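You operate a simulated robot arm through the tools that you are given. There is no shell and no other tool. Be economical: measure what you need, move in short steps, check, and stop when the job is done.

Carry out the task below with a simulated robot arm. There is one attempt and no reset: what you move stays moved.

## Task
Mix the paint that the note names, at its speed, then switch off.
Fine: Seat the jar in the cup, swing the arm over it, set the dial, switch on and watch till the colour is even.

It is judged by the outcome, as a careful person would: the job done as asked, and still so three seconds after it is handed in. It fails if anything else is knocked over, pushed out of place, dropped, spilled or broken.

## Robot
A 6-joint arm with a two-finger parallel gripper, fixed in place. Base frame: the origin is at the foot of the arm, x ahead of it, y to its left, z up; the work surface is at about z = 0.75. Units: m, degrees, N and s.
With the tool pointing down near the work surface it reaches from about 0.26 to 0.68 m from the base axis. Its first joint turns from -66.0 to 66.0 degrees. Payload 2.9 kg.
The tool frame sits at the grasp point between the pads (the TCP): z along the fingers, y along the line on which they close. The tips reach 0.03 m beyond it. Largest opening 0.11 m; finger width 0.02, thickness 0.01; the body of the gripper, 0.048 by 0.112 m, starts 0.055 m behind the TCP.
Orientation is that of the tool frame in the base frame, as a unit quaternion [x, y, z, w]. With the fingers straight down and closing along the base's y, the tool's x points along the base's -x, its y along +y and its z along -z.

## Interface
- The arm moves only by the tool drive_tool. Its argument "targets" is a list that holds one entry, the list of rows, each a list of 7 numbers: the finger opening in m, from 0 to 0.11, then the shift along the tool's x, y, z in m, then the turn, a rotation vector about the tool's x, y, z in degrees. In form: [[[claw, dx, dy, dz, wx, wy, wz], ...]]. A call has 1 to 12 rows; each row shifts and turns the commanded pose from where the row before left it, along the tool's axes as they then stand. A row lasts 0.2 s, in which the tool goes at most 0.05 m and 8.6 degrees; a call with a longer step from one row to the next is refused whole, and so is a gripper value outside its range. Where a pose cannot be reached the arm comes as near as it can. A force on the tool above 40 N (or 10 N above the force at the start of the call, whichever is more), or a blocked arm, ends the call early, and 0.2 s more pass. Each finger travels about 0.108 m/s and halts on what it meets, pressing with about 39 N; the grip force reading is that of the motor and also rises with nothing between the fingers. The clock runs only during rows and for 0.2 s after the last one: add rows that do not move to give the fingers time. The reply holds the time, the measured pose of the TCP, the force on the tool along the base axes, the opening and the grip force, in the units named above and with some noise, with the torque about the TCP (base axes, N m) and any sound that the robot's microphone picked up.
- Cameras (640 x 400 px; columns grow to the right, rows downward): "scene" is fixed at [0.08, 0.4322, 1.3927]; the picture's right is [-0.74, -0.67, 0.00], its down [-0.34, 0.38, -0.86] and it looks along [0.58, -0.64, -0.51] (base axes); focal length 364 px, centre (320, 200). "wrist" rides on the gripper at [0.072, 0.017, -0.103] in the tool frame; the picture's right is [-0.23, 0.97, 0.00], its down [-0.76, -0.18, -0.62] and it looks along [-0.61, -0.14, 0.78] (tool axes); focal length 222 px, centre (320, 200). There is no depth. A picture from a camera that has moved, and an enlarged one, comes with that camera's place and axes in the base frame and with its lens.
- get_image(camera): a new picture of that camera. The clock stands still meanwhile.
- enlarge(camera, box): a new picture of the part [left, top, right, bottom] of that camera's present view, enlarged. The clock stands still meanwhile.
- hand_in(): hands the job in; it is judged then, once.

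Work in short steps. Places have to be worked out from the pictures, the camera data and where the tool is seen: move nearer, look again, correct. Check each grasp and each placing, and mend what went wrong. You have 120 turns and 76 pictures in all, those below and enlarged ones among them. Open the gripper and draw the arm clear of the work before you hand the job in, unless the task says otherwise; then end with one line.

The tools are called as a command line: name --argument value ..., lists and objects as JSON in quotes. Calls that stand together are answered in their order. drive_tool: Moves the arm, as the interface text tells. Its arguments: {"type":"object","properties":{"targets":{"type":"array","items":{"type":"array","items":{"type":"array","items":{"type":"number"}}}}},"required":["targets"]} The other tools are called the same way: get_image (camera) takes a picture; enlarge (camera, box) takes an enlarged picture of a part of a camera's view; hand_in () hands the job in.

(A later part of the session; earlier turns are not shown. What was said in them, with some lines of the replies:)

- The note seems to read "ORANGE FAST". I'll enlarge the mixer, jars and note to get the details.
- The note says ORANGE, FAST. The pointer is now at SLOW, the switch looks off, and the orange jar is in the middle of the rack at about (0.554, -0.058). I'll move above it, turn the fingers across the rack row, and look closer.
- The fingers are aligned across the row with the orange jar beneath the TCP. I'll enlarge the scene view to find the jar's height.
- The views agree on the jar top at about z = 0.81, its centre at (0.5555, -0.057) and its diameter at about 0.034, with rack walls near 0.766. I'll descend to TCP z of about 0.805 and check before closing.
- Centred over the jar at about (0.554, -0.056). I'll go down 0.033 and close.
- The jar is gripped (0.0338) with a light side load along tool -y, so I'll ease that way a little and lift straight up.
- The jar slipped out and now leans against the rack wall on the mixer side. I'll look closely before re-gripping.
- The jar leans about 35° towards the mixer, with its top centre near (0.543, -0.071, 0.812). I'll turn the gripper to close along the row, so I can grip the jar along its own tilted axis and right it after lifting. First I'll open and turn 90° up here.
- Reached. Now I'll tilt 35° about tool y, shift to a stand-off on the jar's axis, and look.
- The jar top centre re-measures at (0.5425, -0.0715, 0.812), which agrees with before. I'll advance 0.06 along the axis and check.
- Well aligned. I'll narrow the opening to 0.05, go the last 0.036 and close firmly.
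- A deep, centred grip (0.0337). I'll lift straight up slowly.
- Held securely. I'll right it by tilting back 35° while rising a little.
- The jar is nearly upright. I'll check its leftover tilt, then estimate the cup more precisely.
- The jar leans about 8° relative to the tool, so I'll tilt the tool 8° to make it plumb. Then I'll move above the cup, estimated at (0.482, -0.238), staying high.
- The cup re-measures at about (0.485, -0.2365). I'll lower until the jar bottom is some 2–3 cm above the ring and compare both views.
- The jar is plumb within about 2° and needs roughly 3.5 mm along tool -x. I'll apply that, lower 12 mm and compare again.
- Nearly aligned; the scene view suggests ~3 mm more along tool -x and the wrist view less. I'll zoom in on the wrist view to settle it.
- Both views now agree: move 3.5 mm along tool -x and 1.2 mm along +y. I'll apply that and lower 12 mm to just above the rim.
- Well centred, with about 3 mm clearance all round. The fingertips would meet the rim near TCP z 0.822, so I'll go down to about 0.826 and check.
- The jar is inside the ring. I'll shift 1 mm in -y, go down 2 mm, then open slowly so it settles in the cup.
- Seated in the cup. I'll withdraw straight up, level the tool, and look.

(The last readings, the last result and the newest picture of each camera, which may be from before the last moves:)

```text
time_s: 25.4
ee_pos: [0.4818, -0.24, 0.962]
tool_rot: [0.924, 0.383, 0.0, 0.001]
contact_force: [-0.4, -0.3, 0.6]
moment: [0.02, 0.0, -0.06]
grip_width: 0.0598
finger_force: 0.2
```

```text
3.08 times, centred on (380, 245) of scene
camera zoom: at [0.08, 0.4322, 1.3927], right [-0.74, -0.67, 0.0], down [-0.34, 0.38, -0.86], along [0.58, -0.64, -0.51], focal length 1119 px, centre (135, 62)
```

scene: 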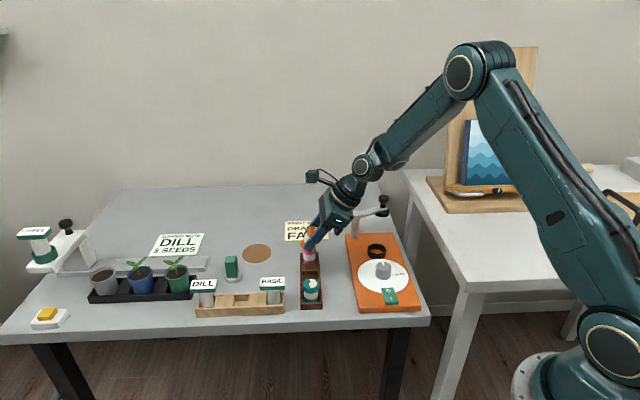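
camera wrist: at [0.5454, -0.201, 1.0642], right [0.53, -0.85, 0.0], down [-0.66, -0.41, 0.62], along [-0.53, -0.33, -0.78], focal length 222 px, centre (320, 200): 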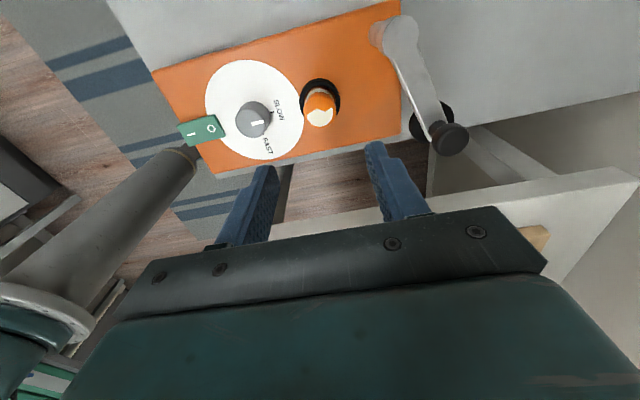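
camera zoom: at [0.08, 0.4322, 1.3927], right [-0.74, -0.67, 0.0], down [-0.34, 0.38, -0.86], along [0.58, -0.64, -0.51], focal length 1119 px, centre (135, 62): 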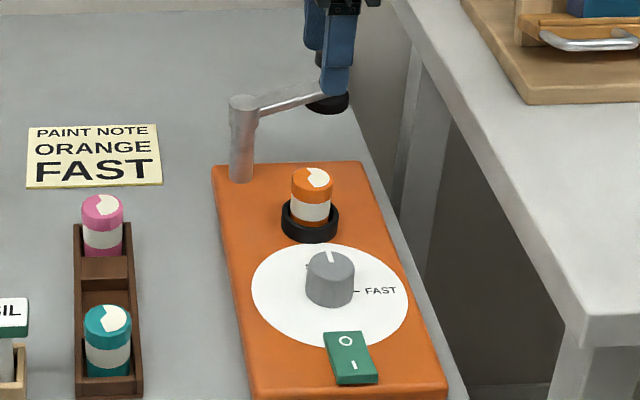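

The jar is upright in the cup. The swing-arm pivot is at about (0.570, -0.251) and its knob at about (0.539, -0.336, top 0.885), so the arm radius of about 0.09 matches the cup. I'll move above the knob and check.

drive_tool --targets '[[[0.06, -0.007, 0.027, 0, 0, 0, 0], [0.06, -0.007, 0.027, 0, 0, 0, 0], [0.06, -0.007, 0.027, 0, 0, 0, 0], [0.06, -0.007, 0.027, 0, 0, 0, 0], [0.06, 0, 0, 0.015, 0, 0, 0], [0.06, 0, 0, 0, 0, 0, 0]]]'

get_image --camera "wrist"

enlarge --camera "scene" --box '[340, 140, 430, 260]'

```text
time_s: 26.8
ee_pos: [0.5355, -0.339, 0.9452]
tool_rot: [0.924, 0.383, -0.001, 0.0]
contact_force: [-0.2, -0.3, 0.3]
moment: [-0.01, 0.01, 0.01]
grip_width: 0.0602
finger_force: 0.1
```

```text
31 pictures are left
camera wrist: at [0.6005, -0.2994, 1.0485], right [0.53, -0.85, 0.0], down [-0.66, -0.41, 0.62], along [-0.53, -0.33, -0.78], focal length 222 px, centre (320, 200)
```

wrist: 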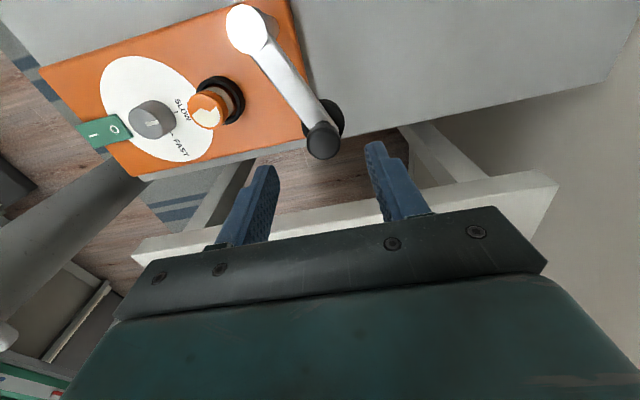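

```text
3.33 times, centred on (385, 200) of scene
camera zoom: at [0.08, 0.4322, 1.3927], right [-0.74, -0.67, 0.0], down [-0.34, 0.38, -0.86], along [0.58, -0.64, -0.51], focal length 1213 px, centre (103, 200)
```

zoom: 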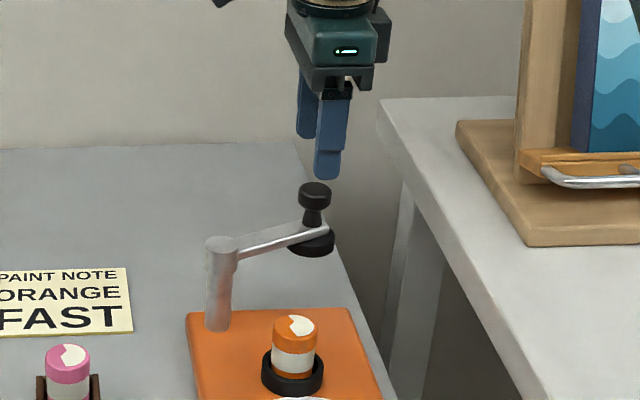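

The knob is at (0.541, -0.339). I'll centre on it, descend so the tips are beside the knob head, and narrow the fingers to cage it.

drive_tool --targets '[[[0.06, 0.004, 0.004, 0.0, 0, 0, 0], [0.06, 0, 0, 0.02, 0, 0, 0], [0.06, 0, 0, 0.02, 0, 0, 0], [0.06, 0, 0, 0.012, 0, 0, 0], [0.045, 0, 0, 0, 0, 0, 0], [0.036, 0, 0, 0, 0, 0, 0], [0.036, 0, 0, 0, 0, 0, 0]]]'

get_image --camera "wrist"

enlarge --camera "scene" --box '[360, 150, 420, 230]'

```text
time_s: 28.4
ee_pos: [0.5434, -0.3363, 0.8946]
tool_rot: [0.924, 0.382, 0.0, 0.0]
contact_force: [0.6, 0.5, 0.7]
moment: [0.0, 0.01, 0.0]
grip_width: 0.0361
finger_force: 0.1
```

```text
29 pictures are left
camera wrist: at [0.6063, -0.2975, 0.9985], right [0.53, -0.85, 0.0], down [-0.66, -0.41, 0.62], along [-0.53, -0.33, -0.78], focal length 222 px, centre (320, 200)
```

wrist: 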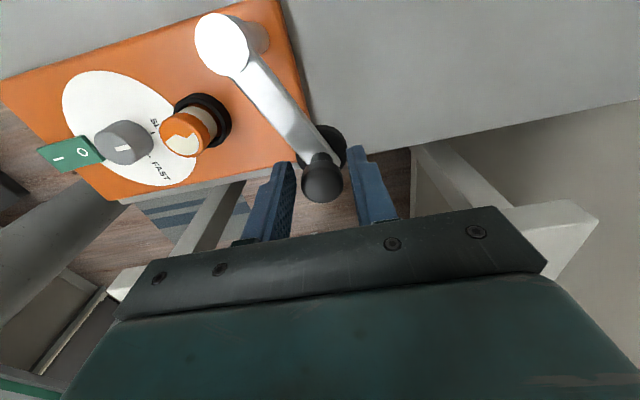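

```text
5.00 times, centred on (390, 190) of scene
camera zoom: at [0.08, 0.4322, 1.3927], right [-0.74, -0.67, 0.0], down [-0.34, 0.38, -0.86], along [0.58, -0.64, -0.51], focal length 1819 px, centre (-30, 250)
```

zoom: 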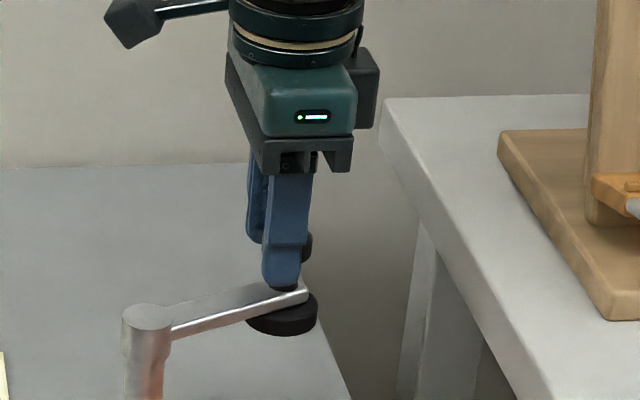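

The knob is caged. I'll push it along the first half of its arc (clockwise seen from above), turning the tool with it.

drive_tool --targets '[[[0.036, -0.002, 0, 0, 0, 0, 0], [0.036, -0.00503, -0.01151, 0, 0, 0, 5], [0.036, -0.00442, -0.01176, 0, 0, 0, 5], [0.036, -0.0038, -0.01197, 0, 0, 0, 5], [0.036, -0.00317, -0.01215, 0, 0, 0, 5], [0.036, -0.00253, -0.0123, 0, 0, 0, 5], [0.036, 0, 0, 0, 0, 0, 0]]]'

get_image --camera "wrist"

enlarge --camera "scene" --box '[340, 150, 430, 270]'

```text
time_s: 30.0
ee_pos: [0.4927, -0.3006, 0.8953]
tool_rot: [0.985, 0.172, 0.001, 0.0]
contact_force: [-0.1, -0.8, -0.5]
moment: [0.0, 0.0, 0.03]
grip_width: 0.0367
finger_force: 0.3
```

```text
27 pictures are left
camera wrist: at [0.5678, -0.2921, 0.9987], right [0.12, -0.99, 0.0], down [-0.78, -0.09, 0.62], along [-0.62, -0.07, -0.78], focal length 222 px, centre (320, 200)
```

wrist: 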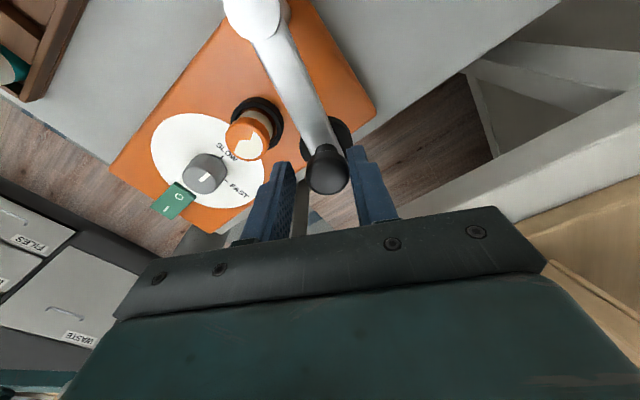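

```text
3.33 times, centred on (385, 210) of scene
camera zoom: at [0.08, 0.4322, 1.3927], right [-0.74, -0.67, 0.0], down [-0.34, 0.38, -0.86], along [0.58, -0.64, -0.51], focal length 1213 px, centre (103, 167)
```

zoom: 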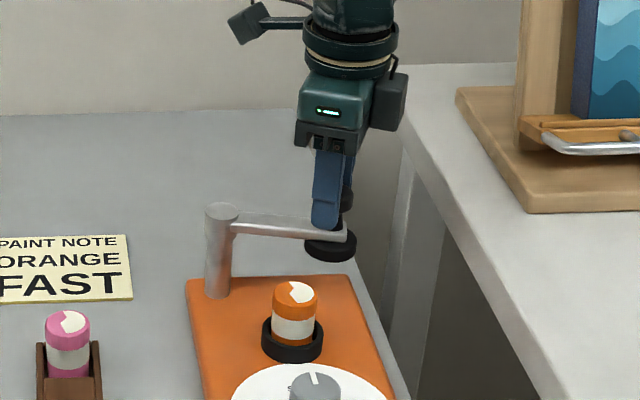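

The arm follows (now at about φ = -144°, roughly 45° to go). I'll continue three steps and check the disc's clearance over the jar.

drive_tool --targets '[[[0.036, 0.001, -0.01242, 0, 0, 0, 5], [0.036, 0.0, -0.0125, 0, 0, 0, 5], [0.036, 0.0, -0.01255, 0, 0, 0, 5], [0.036, 0, 0, 0, 0, 0, 0]]]'

enlarge --camera "wrist" --box '[200, 0, 440, 230]'

enlarge --camera "scene" --box '[345, 200, 405, 270]'

```text
time_s: 31.0
ee_pos: [0.4835, -0.2643, 0.895]
tool_rot: [0.999, 0.043, 0.0, 0.0]
contact_force: [-0.8, -0.5, 0.7]
moment: [0.03, -0.01, -0.01]
grip_width: 0.0363
finger_force: 0.4
```

```text
1.74 times, centred on (320, 115) of wrist
camera zoom: at [0.5582, -0.2752, 0.9981], right [-0.14, -0.99, 0.0], down [-0.77, 0.11, 0.62], along [-0.62, 0.09, -0.78], focal length 386 px, centre (320, 348)
```

zoom: 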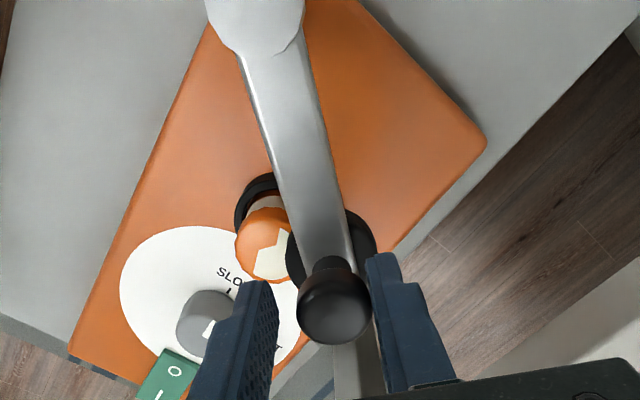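

```text
5.71 times, centred on (375, 235) of scene
camera zoom: at [0.08, 0.4322, 1.3927], right [-0.74, -0.67, 0.0], down [-0.34, 0.38, -0.86], along [0.58, -0.64, -0.51], focal length 2079 px, centre (6, 0)
```

zoom: 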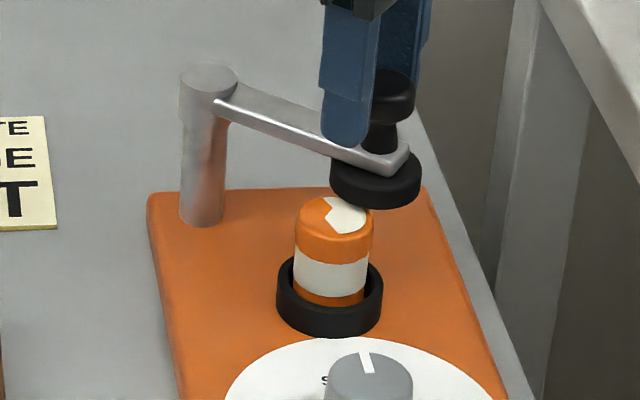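

The disc clears the jar top. There's about 3 cm left to bring it over the jar.

drive_tool --targets '[[[0.036, -0.001, -0.0105, 0, 0, 0, 4], [0.036, 0.0, -0.0105, 0, 0, 0, 4], [0.036, 0.001, -0.0085, 0, 0, 0, 4], [0.036, 0, 0, 0, 0, 0, 0]]]'

enlarge --camera "wrist" --box '[200, 0, 440, 230]'

enlarge --camera "scene" --box '[345, 200, 405, 270]'

```text
time_s: 32.0
ee_pos: [0.4834, -0.2358, 0.8949]
tool_rot: [0.998, -0.062, 0.0, 0.0]
contact_force: [0.1, -3.0, 0.6]
moment: [-0.08, -0.02, 0.0]
grip_width: 0.0377
finger_force: 1.4
```

```text
1.74 times, centred on (320, 115) of wrist
camera zoom: at [0.5537, -0.2616, 0.9982], right [-0.35, -0.94, 0.0], down [-0.73, 0.27, 0.62], along [-0.58, 0.21, -0.78], focal length 386 px, centre (320, 348)
```

zoom: 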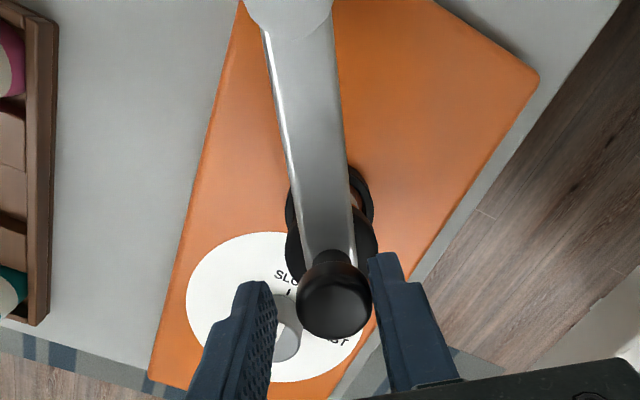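

```text
5.71 times, centred on (375, 235) of scene
camera zoom: at [0.08, 0.4321, 1.3927], right [-0.74, -0.67, 0.0], down [-0.34, 0.38, -0.86], along [0.58, -0.64, -0.51], focal length 2079 px, centre (6, 0)
```

zoom: 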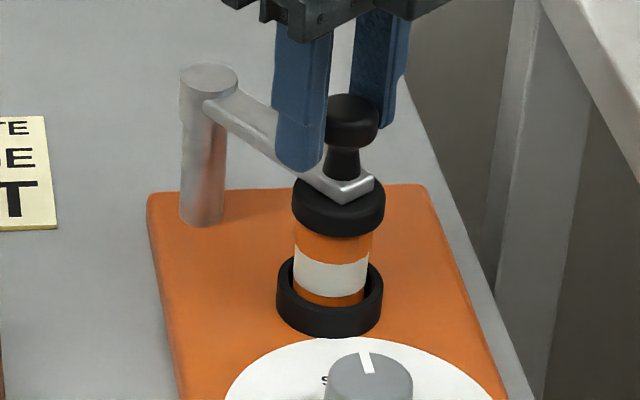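

The disc now sits over the jar with some resistance rising. I'll nudge 2 mm further to see whether it's against its stop.

drive_tool --targets '[[[0.036, 0.0, -0.002, 0, 0, 0, 0], [0.036, 0, 0, 0, 0, 0, 0]]]'

enlarge --camera "scene" --box '[345, 200, 405, 270]'

```text
time_s: 32.6
ee_pos: [0.4827, -0.2341, 0.8951]
tool_rot: [0.998, -0.063, 0.0, 0.0]
contact_force: [2.4, -9.6, -5.4]
moment: [-0.09, -0.14, 0.08]
grip_width: 0.0404
finger_force: 4.8
```

```text
5.71 times, centred on (375, 235) of scene
camera zoom: at [0.0801, 0.432, 1.3928], right [-0.74, -0.67, 0.0], down [-0.34, 0.38, -0.86], along [0.58, -0.64, -0.51], focal length 2079 px, centre (6, 0)
```

zoom: 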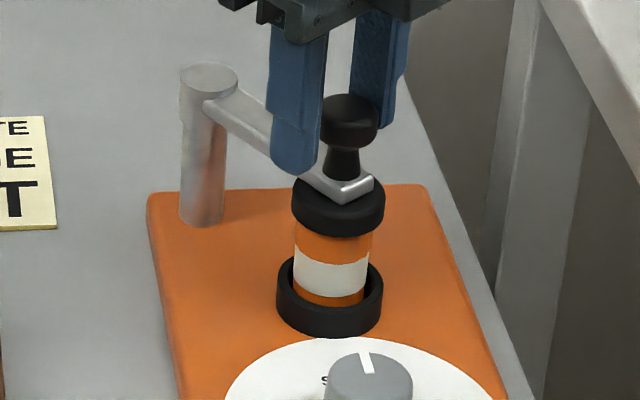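

That's a firm stop, so the arm is over the jar. I'll back off, open, rise, and go above the dial to read its marks.

drive_tool --targets '[[[0.04, 0, 0.003, 0, 0, 0, 0], [0.06, 0, 0.001, 0, 0, 0, 0], [0.06, 0, 0, 0, 0, 0, 0], [0.06, 0, 0, -0.03, 0, 0, 0], [0.06, 0, 0, -0.04, 0, 0, 0], [0.06, 0, 0, -0.04, 0, 0, 0], [0.06, 0, 0, 0, 0, 0, 0]]]'

get_image --camera "wrist"

enlarge --camera "scene" --box '[340, 220, 430, 320]'

```text
time_s: 34.2
ee_pos: [0.4824, -0.2347, 1.0057]
tool_rot: [0.998, -0.062, 0.0, 0.0]
contact_force: [-0.1, 1.1, -0.5]
moment: [0.0, 0.01, -0.04]
grip_width: 0.06
finger_force: 0.1
```

```text
20 pictures are left
camera wrist: at [0.5527, -0.261, 1.1103], right [-0.34, -0.94, 0.0], down [-0.73, 0.27, 0.62], along [-0.59, 0.21, -0.78], focal length 222 px, centre (320, 200)
```

wrist: 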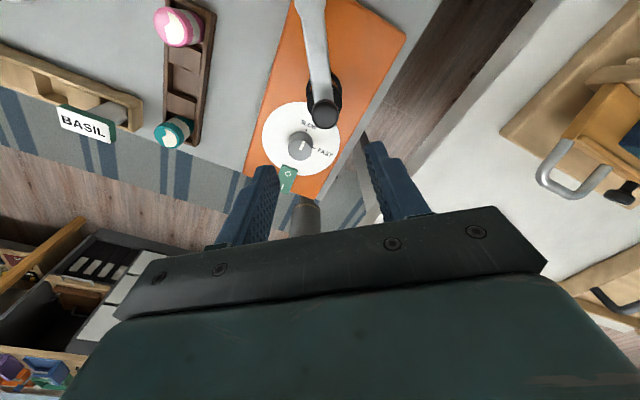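

```text
4.00 times, centred on (385, 270) of scene
camera zoom: at [0.08, 0.4322, 1.3927], right [-0.74, -0.67, 0.0], down [-0.34, 0.38, -0.86], along [0.58, -0.64, -0.51], focal length 1455 px, centre (60, -80)
```

zoom: 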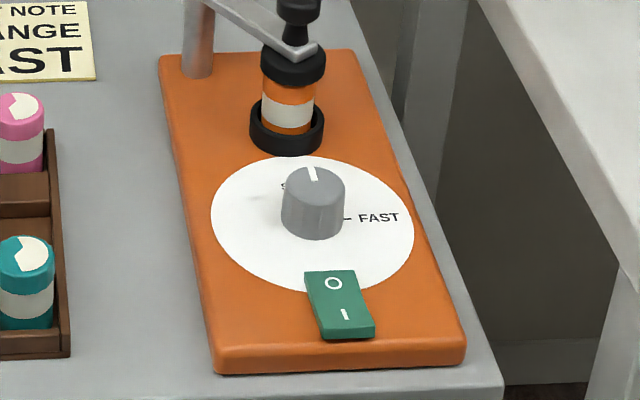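

The arm is over the jar and the switch is off. The dial knob is about 0.038 wide at (0.4205, -0.173). I'll unwind the wrist up here so there's room for the turn, which is clockwise from SLOW to FAST.

drive_tool --targets '[[[0.06, 0, 0, 0, 0, 0, -8.5], [0.06, 0, 0, 0, 0, 0, -8.5], [0.06, 0, 0, 0, 0, 0, -8.5], [0.06, 0, 0, 0, 0, 0, -8.5], [0.06, 0, 0, 0, 0, 0, -8.5], [0.06, 0, 0, 0, 0, 0, -8.5], [0.06, 0, 0, 0, 0, 0, -8.5], [0.06, 0, 0, 0, 0, 0, -8.5], [0.06, 0, 0, 0, 0, 0, -8.5], [0.06, 0, 0, 0, 0, 0, -8.5], [0.06, 0, 0, 0, 0, 0, -8.5], [0.06, 0, 0, 0, 0, 0, -8.5]]]'

drive_tool --targets '[[[0.06, 0, 0, 0, 0, 0, -8.5], [0.06, 0, 0, 0, 0, 0, -8.5], [0.06, 0, 0, 0, 0, 0, -8.5], [0.06, 0, 0, 0, 0, 0, -8.5], [0.06, 0, 0, 0, 0, 0, -6], [0.06, 0.029, 0, 0, 0, 0, 0], [0.06, 0.029, 0, 0, 0, 0, 0], [0.06, 0.029, 0, 0.03, 0, 0, 0], [0.06, 0, 0, 0.03, 0, 0, 0], [0.06, 0, 0, 0, 0, 0, 0]]]'

enlarge --camera "wrist" --box '[220, 20, 420, 200]'

```text
time_s: 36.8
ee_pos: [0.4838, -0.238, 1.0046]
tool_rot: [0.674, 0.739, 0.001, 0.0]
contact_force: [0.1, 0.2, 0.0]
moment: [-0.01, 0.04, 0.03]
grip_width: 0.0598
finger_force: 0.2
```

```text
time_s: 39.0
ee_pos: [0.4216, -0.1775, 0.9467]
tool_rot: [0.383, 0.924, 0.001, 0.0]
contact_force: [0.4, -0.7, -0.4]
moment: [-0.03, -0.02, 0.0]
grip_width: 0.0598
finger_force: 0.1
```

```text
2.22 times, centred on (320, 110) of wrist
camera zoom: at [0.3832, -0.1136, 1.0487], right [0.85, 0.53, 0.0], down [0.41, -0.66, 0.62], along [0.33, -0.53, -0.78], focal length 494 px, centre (320, 400)
```

zoom: 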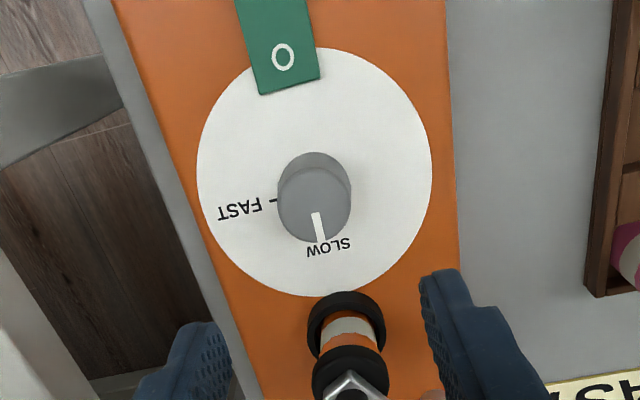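

The view is clear: the dial centre is at (0.421, -0.179), the pointer at about -47° and FAST at -135°. I'll descend around the knob, close on it gently, and read the state.

drive_tool --targets '[[[0.06, -0.001, -0.001, 0.04, 0, 0, 0], [0.06, 0, 0, 0.04, 0, 0, 0], [0.06, 0, 0, 0.03, 0, 0, 0], [0.06, 0, 0, 0.02, 0, 0, 0], [0.06, 0, 0, 0.0, 0, 0, 0], [0.045, 0, 0, 0.0, 0, 0, 0], [0.03, 0, 0, 0.0, 0, 0, 0], [0.03, 0, 0, 0.0, 0, 0, 0]]]'

enlarge --camera "wrist" --box '[240, 100, 400, 240]'

```text
time_s: 40.8
ee_pos: [0.4199, -0.1788, 0.8141]
tool_rot: [0.384, 0.923, -0.002, 0.0]
contact_force: [-7.8, -11.8, -2.9]
moment: [-0.51, 0.15, 0.02]
grip_width: 0.0366
finger_force: 44.7
```

```text
2.86 times, centred on (320, 170) of wrist
camera zoom: at [0.3815, -0.1157, 0.9177], right [0.85, 0.53, 0.0], down [0.41, -0.66, 0.62], along [0.33, -0.53, -0.78], focal length 635 px, centre (320, 286)
```

zoom: 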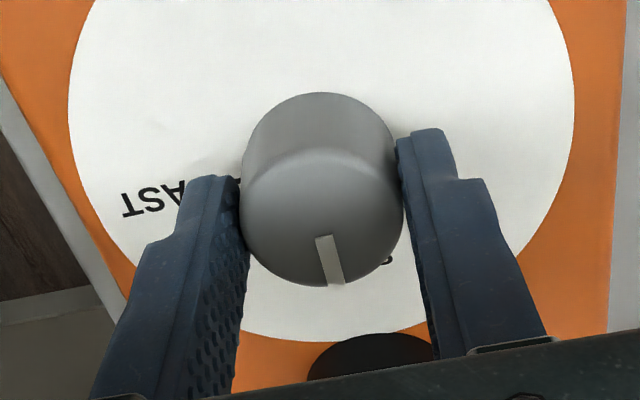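

Gripped, with a side load of about 14 N along tool -y. I'll ease 1.5 mm that way, then turn +85° about the tool axis (clockwise from above).

drive_tool --targets '[[[0.03, 0, -0.0015, 0.0, 0, 0, 0], [0.03, 0, 0, 0, 0, 0, 8.5], [0.03, 0, 0, 0, 0, 0, 8.5], [0.03, 0, 0, 0, 0, 0, 8.5], [0.03, 0, 0, 0, 0, 0, 8.5], [0.03, 0, 0, 0, 0, 0, 8.5], [0.03, 0, 0, 0, 0, 0, 8.5], [0.03, 0, 0, 0, 0, 0, 8.5], [0.03, 0, 0, 0, 0, 0, 8.5], [0.03, 0, 0, 0, 0, 0, 8.5], [0.03, 0, 0, 0, 0, 0, 8.5], [0.03, 0, 0, 0, 0, 0, 0]]]'

enlarge --camera "scene" --box '[350, 240, 420, 310]'

enlarge --camera "wrist" --box '[240, 100, 400, 240]'

```text
time_s: 43.4
ee_pos: [0.422, -0.1788, 0.8155]
tool_rot: [0.907, 0.421, 0.001, 0.001]
contact_force: [13.7, -15.4, -33.0]
moment: [-0.35, -0.3, 0.03]
grip_width: 0.0363
finger_force: 45.3
```

```text
5.71 times, centred on (385, 275) of scene
camera zoom: at [0.0807, 0.4317, 1.3929], right [-0.74, -0.67, 0.0], down [-0.34, 0.38, -0.86], along [0.58, -0.64, -0.51], focal length 2079 px, centre (-51, -229)
```

zoom: 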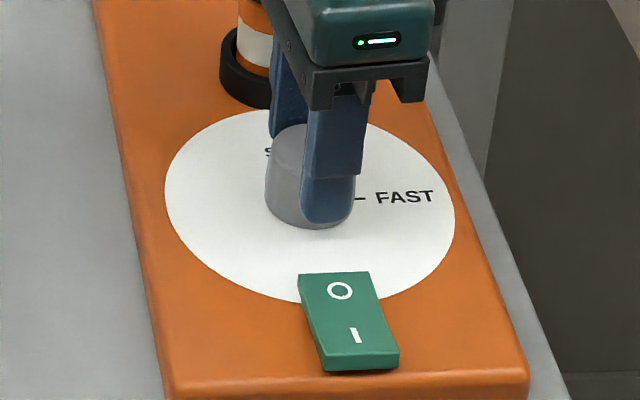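

```text
2.86 times, centred on (320, 170) of wrist
camera zoom: at [0.4817, -0.1343, 0.9189], right [0.6, -0.8, 0.0], down [-0.63, -0.47, 0.62], along [-0.5, -0.37, -0.78], focal length 635 px, centre (320, 286)
```

zoom: 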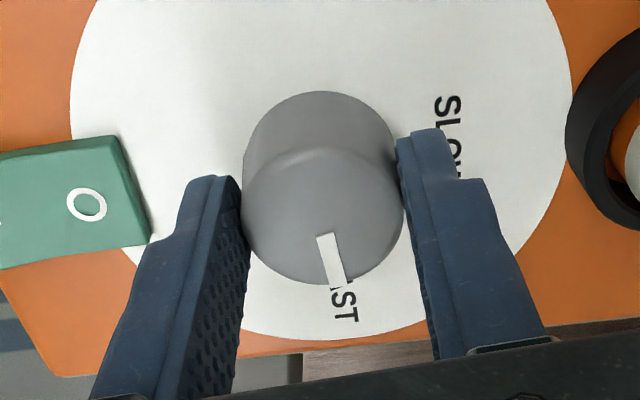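

The knob turned with the gripper and the pointer is close to FAST. I'll open slowly, rise straight up, and check the pointer against the tick.

drive_tool --targets '[[[0.037, 0, 0, 0.0, 0, 0, 0], [0.045, 0, 0, 0, 0, 0, 0], [0.06, 0, 0, 0, 0, 0, 0], [0.06, 0, 0, 0, 0, 0, 0], [0.06, 0, 0, -0.03, 0, 0, 0], [0.06, 0, 0, -0.05, 0, 0, 0], [0.06, 0, 0, -0.05, 0, 0, 0], [0.06, 0, 0, 0, 0, 0, 0]]]'

enlarge --camera "wrist" --box '[220, 30, 420, 190]'

```text
time_s: 45.2
ee_pos: [0.4193, -0.1782, 0.9458]
tool_rot: [0.906, 0.423, 0.001, 0.0]
contact_force: [0.0, 0.0, 0.7]
moment: [-0.02, -0.01, -0.04]
grip_width: 0.0602
finger_force: 0.1
```

```text
2.50 times, centred on (320, 110) of wrist
camera zoom: at [0.4794, -0.1338, 1.0487], right [0.6, -0.8, 0.0], down [-0.63, -0.47, 0.62], along [-0.5, -0.37, -0.78], focal length 555 px, centre (320, 425)
```

zoom: 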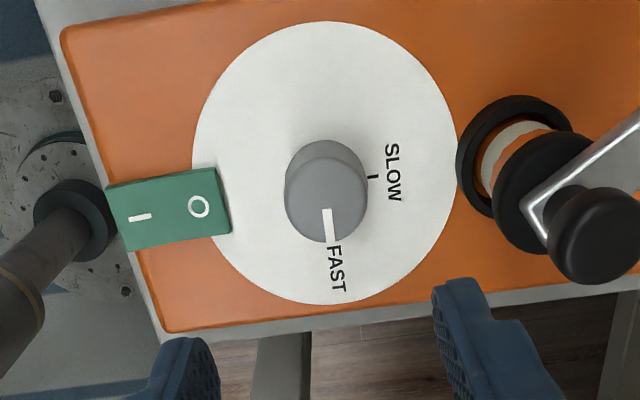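

The pointer is at FAST (about -136°). Next is the switch: its I end is near (0.3615, -0.116). I'll close the fingers and move just above it.

drive_tool --targets '[[[0.04, 0.0035, -0.028, 0, 0, 0, 0], [0.02, 0.0035, -0.028, 0, 0, 0, 0], [0.0, 0.0035, -0.0283, 0, 0, 0, 0], [0.0, 0, 0, 0.04, 0, 0, 0], [0.0, 0, 0, 0.04, 0, 0, 0], [0.0, 0, 0, 0.01, 0, 0, 0], [0.0, 0, 0, 0, 0, 0, 0]]]'

enlarge --camera "scene" --box '[350, 235, 430, 315]'

enlarge --camera "wrist" --box '[240, 80, 400, 230]'

```text
time_s: 46.8
ee_pos: [0.3636, -0.1159, 0.8551]
tool_rot: [0.906, 0.423, 0.0, -0.001]
contact_force: [0.5, -0.5, 0.0]
moment: [-0.01, 0.02, 0.05]
grip_width: 0.0
finger_force: 37.6
```

```text
5.00 times, centred on (390, 275) of scene
camera zoom: at [0.08, 0.4322, 1.3927], right [-0.74, -0.67, 0.0], down [-0.34, 0.38, -0.86], along [0.58, -0.64, -0.51], focal length 1819 px, centre (-30, -175)
```

zoom: 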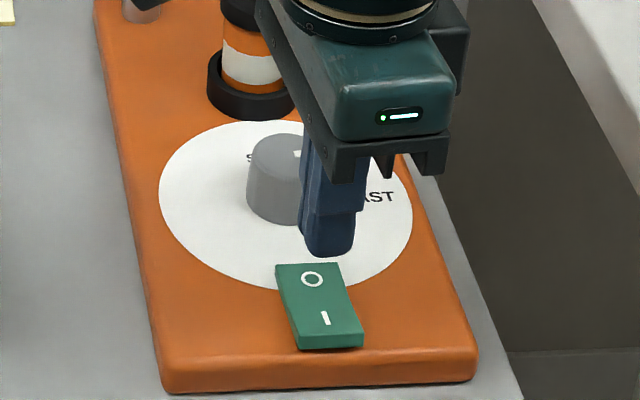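

```text
2.67 times, centred on (320, 155) of wrist
camera zoom: at [0.4238, -0.0721, 0.958], right [0.6, -0.8, 0.0], down [-0.63, -0.47, 0.62], along [-0.5, -0.37, -0.78], focal length 592 px, centre (320, 320)
```

zoom: 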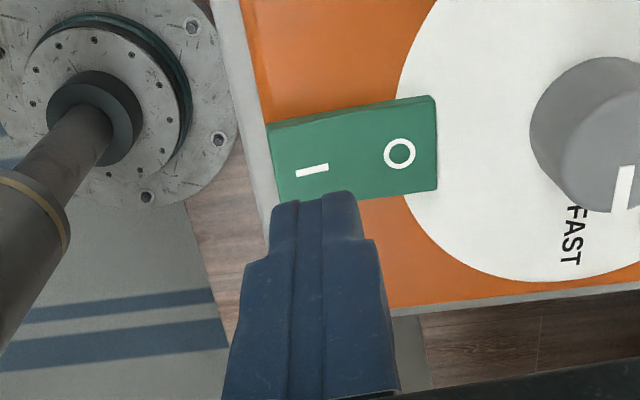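

The fingertips are over the I mark. I'll shift 3 mm towards the outer end and descend gently towards contact.

drive_tool --targets '[[[0.0, 0, -0.003, 0.01, 0, 0, 0], [0.0, 0, 0, 0.01, 0, 0, 0], [0.0, 0, 0, 0.005, 0, 0, 0], [0.0, 0, 0, 0.003, 0, 0, 0], [0.0, 0, 0, 0, 0, 0, 0]]]'

```text
time_s: 48.0
ee_pos: [0.3614, -0.1143, 0.8276]
tool_rot: [0.907, 0.422, 0.0, 0.0]
contact_force: [0.2, 0.4, 0.1]
moment: [0.02, 0.02, -0.02]
grip_width: 0.0002
finger_force: 37.9
```

No contact yet with the tips at about 0.7975; I'll continue in 2 mm steps.

drive_tool --targets '[[[0.0, 0, 0, 0.002, 0, 0, 0], [0.0, 0, 0, 0.002, 0, 0, 0], [0.0, 0, 0, 0, 0, 0, 0]]]'

```text
time_s: 48.8
ee_pos: [0.3605, -0.1149, 0.8225]
tool_rot: [0.907, 0.422, 0.0, 0.0]
contact_force: [-0.7, 0.6, 0.2]
moment: [0.0, -0.01, 0.0]
grip_width: 0.0
finger_force: 37.7
```

drive_tool --targets '[[[0.0, 0, 0, 0.002, 0, 0, 0], [0.0, 0, 0, 0.002, 0, 0, 0], [0.0, 0, 0, 0, 0, 0, 0]]]'

enlarge --camera "scene" --box '[350, 235, 430, 315]'

```text
time_s: 49.6
ee_pos: [0.361, -0.1132, 0.8195]
tool_rot: [0.906, 0.423, 0.001, 0.0]
contact_force: [-0.2, -0.4, -0.5]
moment: [0.0, -0.05, 0.01]
grip_width: 0.0
finger_force: 38.2
```

```text
5.00 times, centred on (390, 275) of scene
camera zoom: at [0.08, 0.4322, 1.3927], right [-0.74, -0.67, 0.0], down [-0.34, 0.38, -0.86], along [0.58, -0.64, -0.51], focal length 1819 px, centre (-30, -175)
```

zoom: 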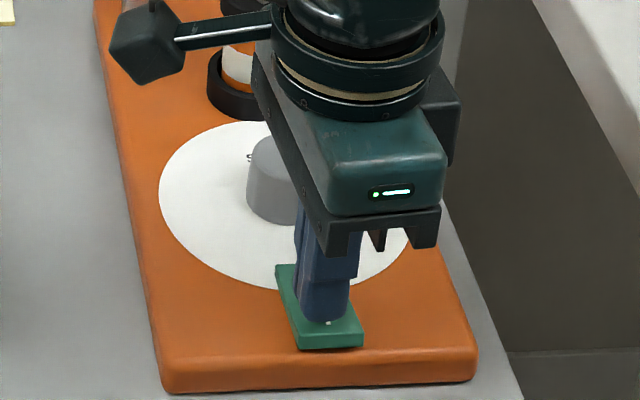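

The tips are just above the I surface; I'll keep going down.

drive_tool --targets '[[[0.0, 0, 0, 0.002, 0, 0, 0], [0.0, 0, 0, 0.0015, 0, 0, 0], [0.0, 0, 0, 0, 0, 0, 0]]]'

```text
time_s: 50.4
ee_pos: [0.3606, -0.1145, 0.8152]
tool_rot: [0.906, 0.423, 0.0, 0.0]
contact_force: [-0.7, -0.2, 0.4]
moment: [0.0, 0.0, 0.02]
grip_width: 0.0001
finger_force: 37.7
```

drive_tool --targets '[[[0.0, 0, 0, 0.0015, 0, 0, 0], [0.0, 0, 0, 0.0015, 0, 0, 0], [0.0, 0, 0, 0, 0, 0, 0]]]'

```text
time_s: 51.2
ee_pos: [0.3588, -0.1125, 0.811]
tool_rot: [0.906, 0.423, 0.0, 0.0]
contact_force: [-0.4, 0.7, 0.6]
moment: [0.0, -0.02, 0.0]
grip_width: 0.0
finger_force: 37.0
```

enlarge --camera "scene" --box '[365, 260, 415, 310]'

```text
8.00 times, centred on (390, 285) of scene
camera zoom: at [0.0799, 0.4322, 1.3927], right [-0.74, -0.67, 0.0], down [-0.34, 0.38, -0.86], along [0.58, -0.64, -0.51], focal length 2910 px, centre (-240, -480)
```

zoom: 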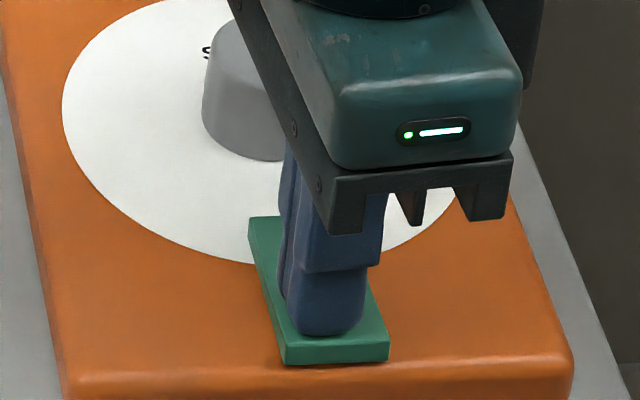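

I'm close to contact at the I end. I'll continue down in small steps.

drive_tool --targets '[[[0.0, 0, 0, 0.001, 0, 0, 0], [0.0, 0, 0, 0.001, 0, 0, 0], [0.0, 0, 0, 0.001, 0, 0, 0], [0.0, 0, 0, 0, 0, 0, 0]]]'

```text
time_s: 52.4
ee_pos: [0.3611, -0.115, 0.8108]
tool_rot: [0.906, 0.423, 0.0, 0.0]
contact_force: [-3.7, 1.3, 11.8]
moment: [-0.13, 0.09, -0.07]
grip_width: 0.0
finger_force: 38.0
heard: click
stopped in row 4: the force on the tool passed its limit at 41 N (the readings are from after the stop); the commanded pose is now the measured one
```

A click: the switch is on. I'll lift off a few centimetres and check the jar and switch.

drive_tool --targets '[[[0.0, 0, 0, -0.02, 0, 0, 0], [0.0, 0, 0, -0.03, 0, 0, 0], [0.0, 0, 0, -0.04, 0, 0, 0], [0.0, 0, 0, 0, 0, 0, 0]]]'

enlarge --camera "scene" --box '[345, 200, 425, 310]'

```text
time_s: 53.4
ee_pos: [0.3596, -0.1152, 0.9003]
tool_rot: [0.906, 0.423, 0.001, 0.002]
contact_force: [-0.9, 0.1, -0.1]
moment: [-0.01, 0.0, -0.01]
grip_width: 0.0003
finger_force: 37.3
```

```text
3.64 times, centred on (385, 255) of scene
camera zoom: at [0.08, 0.4322, 1.3927], right [-0.74, -0.67, 0.0], down [-0.34, 0.38, -0.86], along [0.58, -0.64, -0.51], focal length 1323 px, centre (84, 0)
```

zoom: 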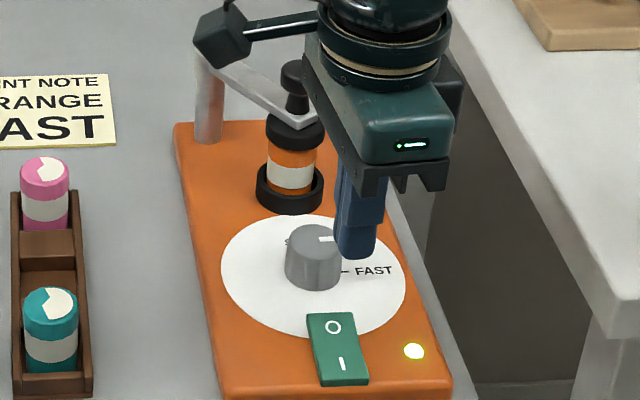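

The lamp is lit, so the mixer is running. I'll shift to above the O end while waiting about 2.4 s, then look at the colour.

drive_tool --targets '[[[0.0, 0, 0.017, 0, 0, 0, 0], [0.0, 0, 0.017, 0, 0, 0, 0], [0.0, 0, 0, 0, 0, 0, 0], [0.0, 0, 0, 0, 0, 0, 0], [0.0, 0, 0, 0, 0, 0, 0], [0.0, 0, 0, 0, 0, 0, 0], [0.0, 0, 0, 0, 0, 0, 0], [0.0, 0, 0, 0, 0, 0, 0], [0.0, 0, 0, 0, 0, 0, 0], [0.0, 0, 0, 0, 0, 0, 0], [0.0, 0, 0, 0, 0, 0, 0]]]'

enlarge --camera "scene" --box '[345, 200, 425, 310]'

```text
time_s: 55.8
ee_pos: [0.3859, -0.1364, 0.8999]
tool_rot: [0.906, 0.423, 0.0, 0.001]
contact_force: [-1.2, 0.7, -0.1]
moment: [0.01, 0.02, -0.01]
grip_width: 0.0
finger_force: 37.5
```

```text
3.64 times, centred on (385, 255) of scene
camera zoom: at [0.08, 0.4322, 1.3927], right [-0.74, -0.67, 0.0], down [-0.34, 0.38, -0.86], along [0.58, -0.64, -0.51], focal length 1323 px, centre (84, 0)
```

zoom: 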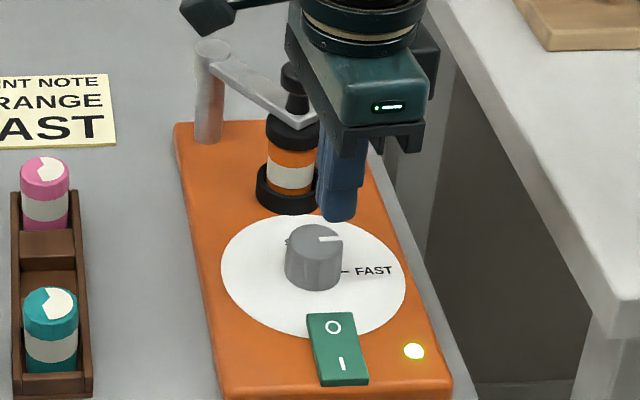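

Still running with the dial on FAST. I'll wait about 4.8 s more and zoom on the jar to judge the colour.

drive_tool --targets '[[[0.0, 0, 0, 0, 0, 0, 0], [0.0, 0, 0, 0, 0, 0, 0], [0.0, 0, 0, 0, 0, 0, 0], [0.0, 0, 0, 0, 0, 0, 0], [0.0, 0, 0, 0, 0, 0, 0], [0.0, 0, 0, 0, 0, 0, 0], [0.0, 0, 0, 0, 0, 0, 0], [0.0, 0, 0, 0, 0, 0, 0], [0.0, 0, 0, 0, 0, 0, 0], [0.0, 0, 0, 0, 0, 0, 0], [0.0, 0, 0, 0, 0, 0, 0], [0.0, 0, 0, 0, 0, 0, 0]]]'

drive_tool --targets '[[[0.0, 0, 0, 0, 0, 0, 0], [0.0, 0, 0, 0, 0, 0, 0], [0.0, 0, 0, 0, 0, 0, 0], [0.0, 0, 0, 0, 0, 0, 0], [0.0, 0, 0, 0, 0, 0, 0], [0.0, 0, 0, 0, 0, 0, 0], [0.0, 0, 0, 0, 0, 0, 0], [0.0, 0, 0, 0, 0, 0, 0], [0.0, 0, 0, 0, 0, 0, 0], [0.0, 0, 0, 0, 0, 0, 0], [0.0, 0, 0, 0, 0, 0, 0], [0.0, 0, 0, 0, 0, 0, 0]]]'

enlarge --camera "scene" --box '[350, 215, 390, 265]'

```text
time_s: 58.4
ee_pos: [0.3861, -0.1357, 0.901]
tool_rot: [0.906, 0.423, -0.001, 0.001]
contact_force: [0.7, 0.6, 0.5]
moment: [-0.03, 0.04, -0.04]
grip_width: 0.0002
finger_force: 38.2
```

```text
time_s: 61.0
ee_pos: [0.3859, -0.1354, 0.9009]
tool_rot: [0.906, 0.423, 0.0, 0.001]
contact_force: [0.3, -0.5, 0.3]
moment: [-0.03, 0.01, -0.05]
grip_width: 0.0
finger_force: 37.7
```

```text
8.00 times, centred on (370, 240) of scene
camera zoom: at [0.08, 0.4322, 1.3927], right [-0.74, -0.67, 0.0], down [-0.34, 0.38, -0.86], along [0.58, -0.64, -0.51], focal length 2910 px, centre (-80, -120)
```

zoom: 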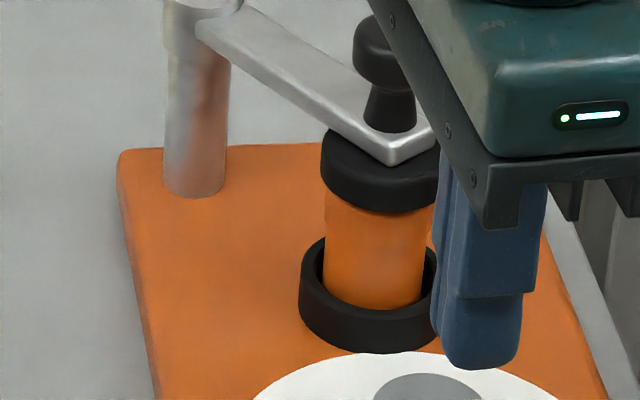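

The colour is now an even orange. I'll press the O end to switch off.

drive_tool --targets '[[[0.0, 0, 0.002, 0.035, 0, 0, 0], [0.0, 0, 0, 0.03, 0, 0, 0], [0.0, 0, 0, 0.005, 0, 0, 0], [0.0, 0, 0, 0.002, 0, 0, 0], [0.0, 0, 0, 0.002, 0, 0, 0], [0.0, 0, 0, 0.002, 0, 0, 0], [0.0, 0, 0, 0.0015, 0, 0, 0], [0.0, 0, 0, 0.0015, 0, 0, 0], [0.0, 0, 0, 0.0015, 0, 0, 0], [0.0, 0, 0, 0.001, 0, 0, 0], [0.0, 0, 0, 0.001, 0, 0, 0], [0.0, 0, 0, 0, 0, 0, 0]]]'

```text
time_s: 63.6
ee_pos: [0.388, -0.1387, 0.8182]
tool_rot: [0.906, 0.423, 0.0, 0.0]
contact_force: [-0.5, 0.5, 0.3]
moment: [-0.01, 0.0, 0.04]
grip_width: 0.0002
finger_force: 38.5
```

drive_tool --targets '[[[0.0, 0, 0, 0.0015, 0, 0, 0], [0.0, 0, 0, 0.0015, 0, 0, 0], [0.0, 0, 0, 0.0015, 0, 0, 0], [0.0, 0, 0, 0.0015, 0, 0, 0], [0.0, 0, 0, 0.001, 0, 0, 0], [0.0, 0, 0, 0.001, 0, 0, 0], [0.0, 0, 0, 0.001, 0, 0, 0], [0.0, 0, 0, 0.001, 0, 0, 0], [0.0, 0, 0, 0, 0, 0, 0]]]'

```text
time_s: 65.7
ee_pos: [0.3895, -0.1376, 0.8102]
tool_rot: [0.907, 0.422, 0.001, 0.0]
contact_force: [-3.9, 0.8, 9.7]
moment: [0.12, 0.15, 0.03]
grip_width: 0.0002
finger_force: 37.5
heard: click
stopped in row 9: the force on the tool passed its limit at 41 N (the readings are from after the stop); the commanded pose is now the measured one
```

A click at the O end. I'll rise clear, open, draw back from the mixer and check.

drive_tool --targets '[[[0.0, 0, 0, -0.02, 0, 0, 0], [0.0, 0, 0, -0.04, 0, 0, 0], [0.0, 0, 0, -0.04, 0, 0, 0], [0.04, 0, 0, -0.05, 0, 0, 0], [0.06, 0, 0, -0.05, 0, 0, 0], [0.06, 0.03, -0.02, 0, 0, 0, 0], [0.06, 0.03, -0.02, 0, 0, 0, 0], [0.06, 0.03, -0.02, 0, 0, 0, 0], [0.06, 0, 0, 0, 0, 0, 0]]]'

get_image --camera "scene"

enlarge --camera "scene" --box '[290, 190, 430, 320]'

```text
time_s: 67.7
ee_pos: [0.3992, -0.0287, 1.0104]
tool_rot: [0.906, 0.423, 0.001, 0.0]
contact_force: [0.6, 0.1, 1.4]
moment: [0.01, 0.01, -0.04]
grip_width: 0.0597
finger_force: 0.1
```

```text
6 pictures are left
```

scene: 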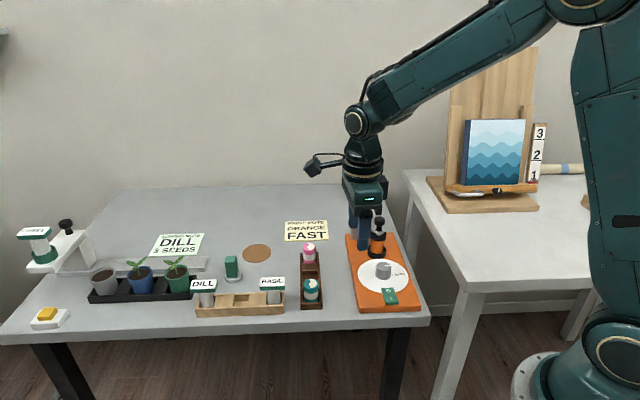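

```text
3.08 times, centred on (360, 255) of scene
camera zoom: at [0.08, 0.4322, 1.3927], right [-0.74, -0.67, 0.0], down [-0.34, 0.38, -0.86], along [0.58, -0.64, -0.51], focal length 1119 px, centre (197, 31)
```

zoom: 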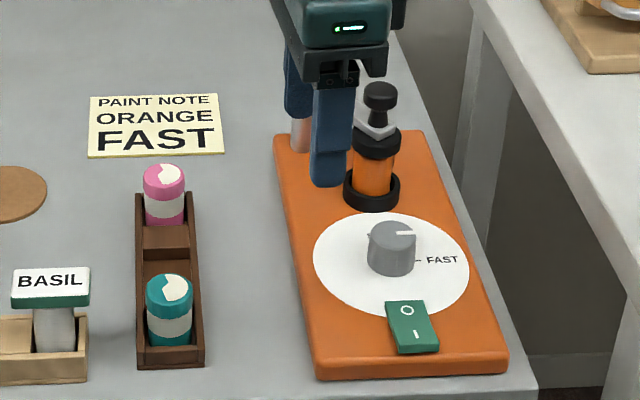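

The lamp is out, the paint is an even orange, the dial is on FAST and everything else is in place. The gripper is open and well above the work, so I'll hand in.

hand_in

```text
The job is handed in.
```

The orange paint was mixed at FAST until its colour was even, then the mixer was switched off; early on, the jar slipped from the grip and tipped inside its rack, but nothing looked spilled and I re-gripped it.
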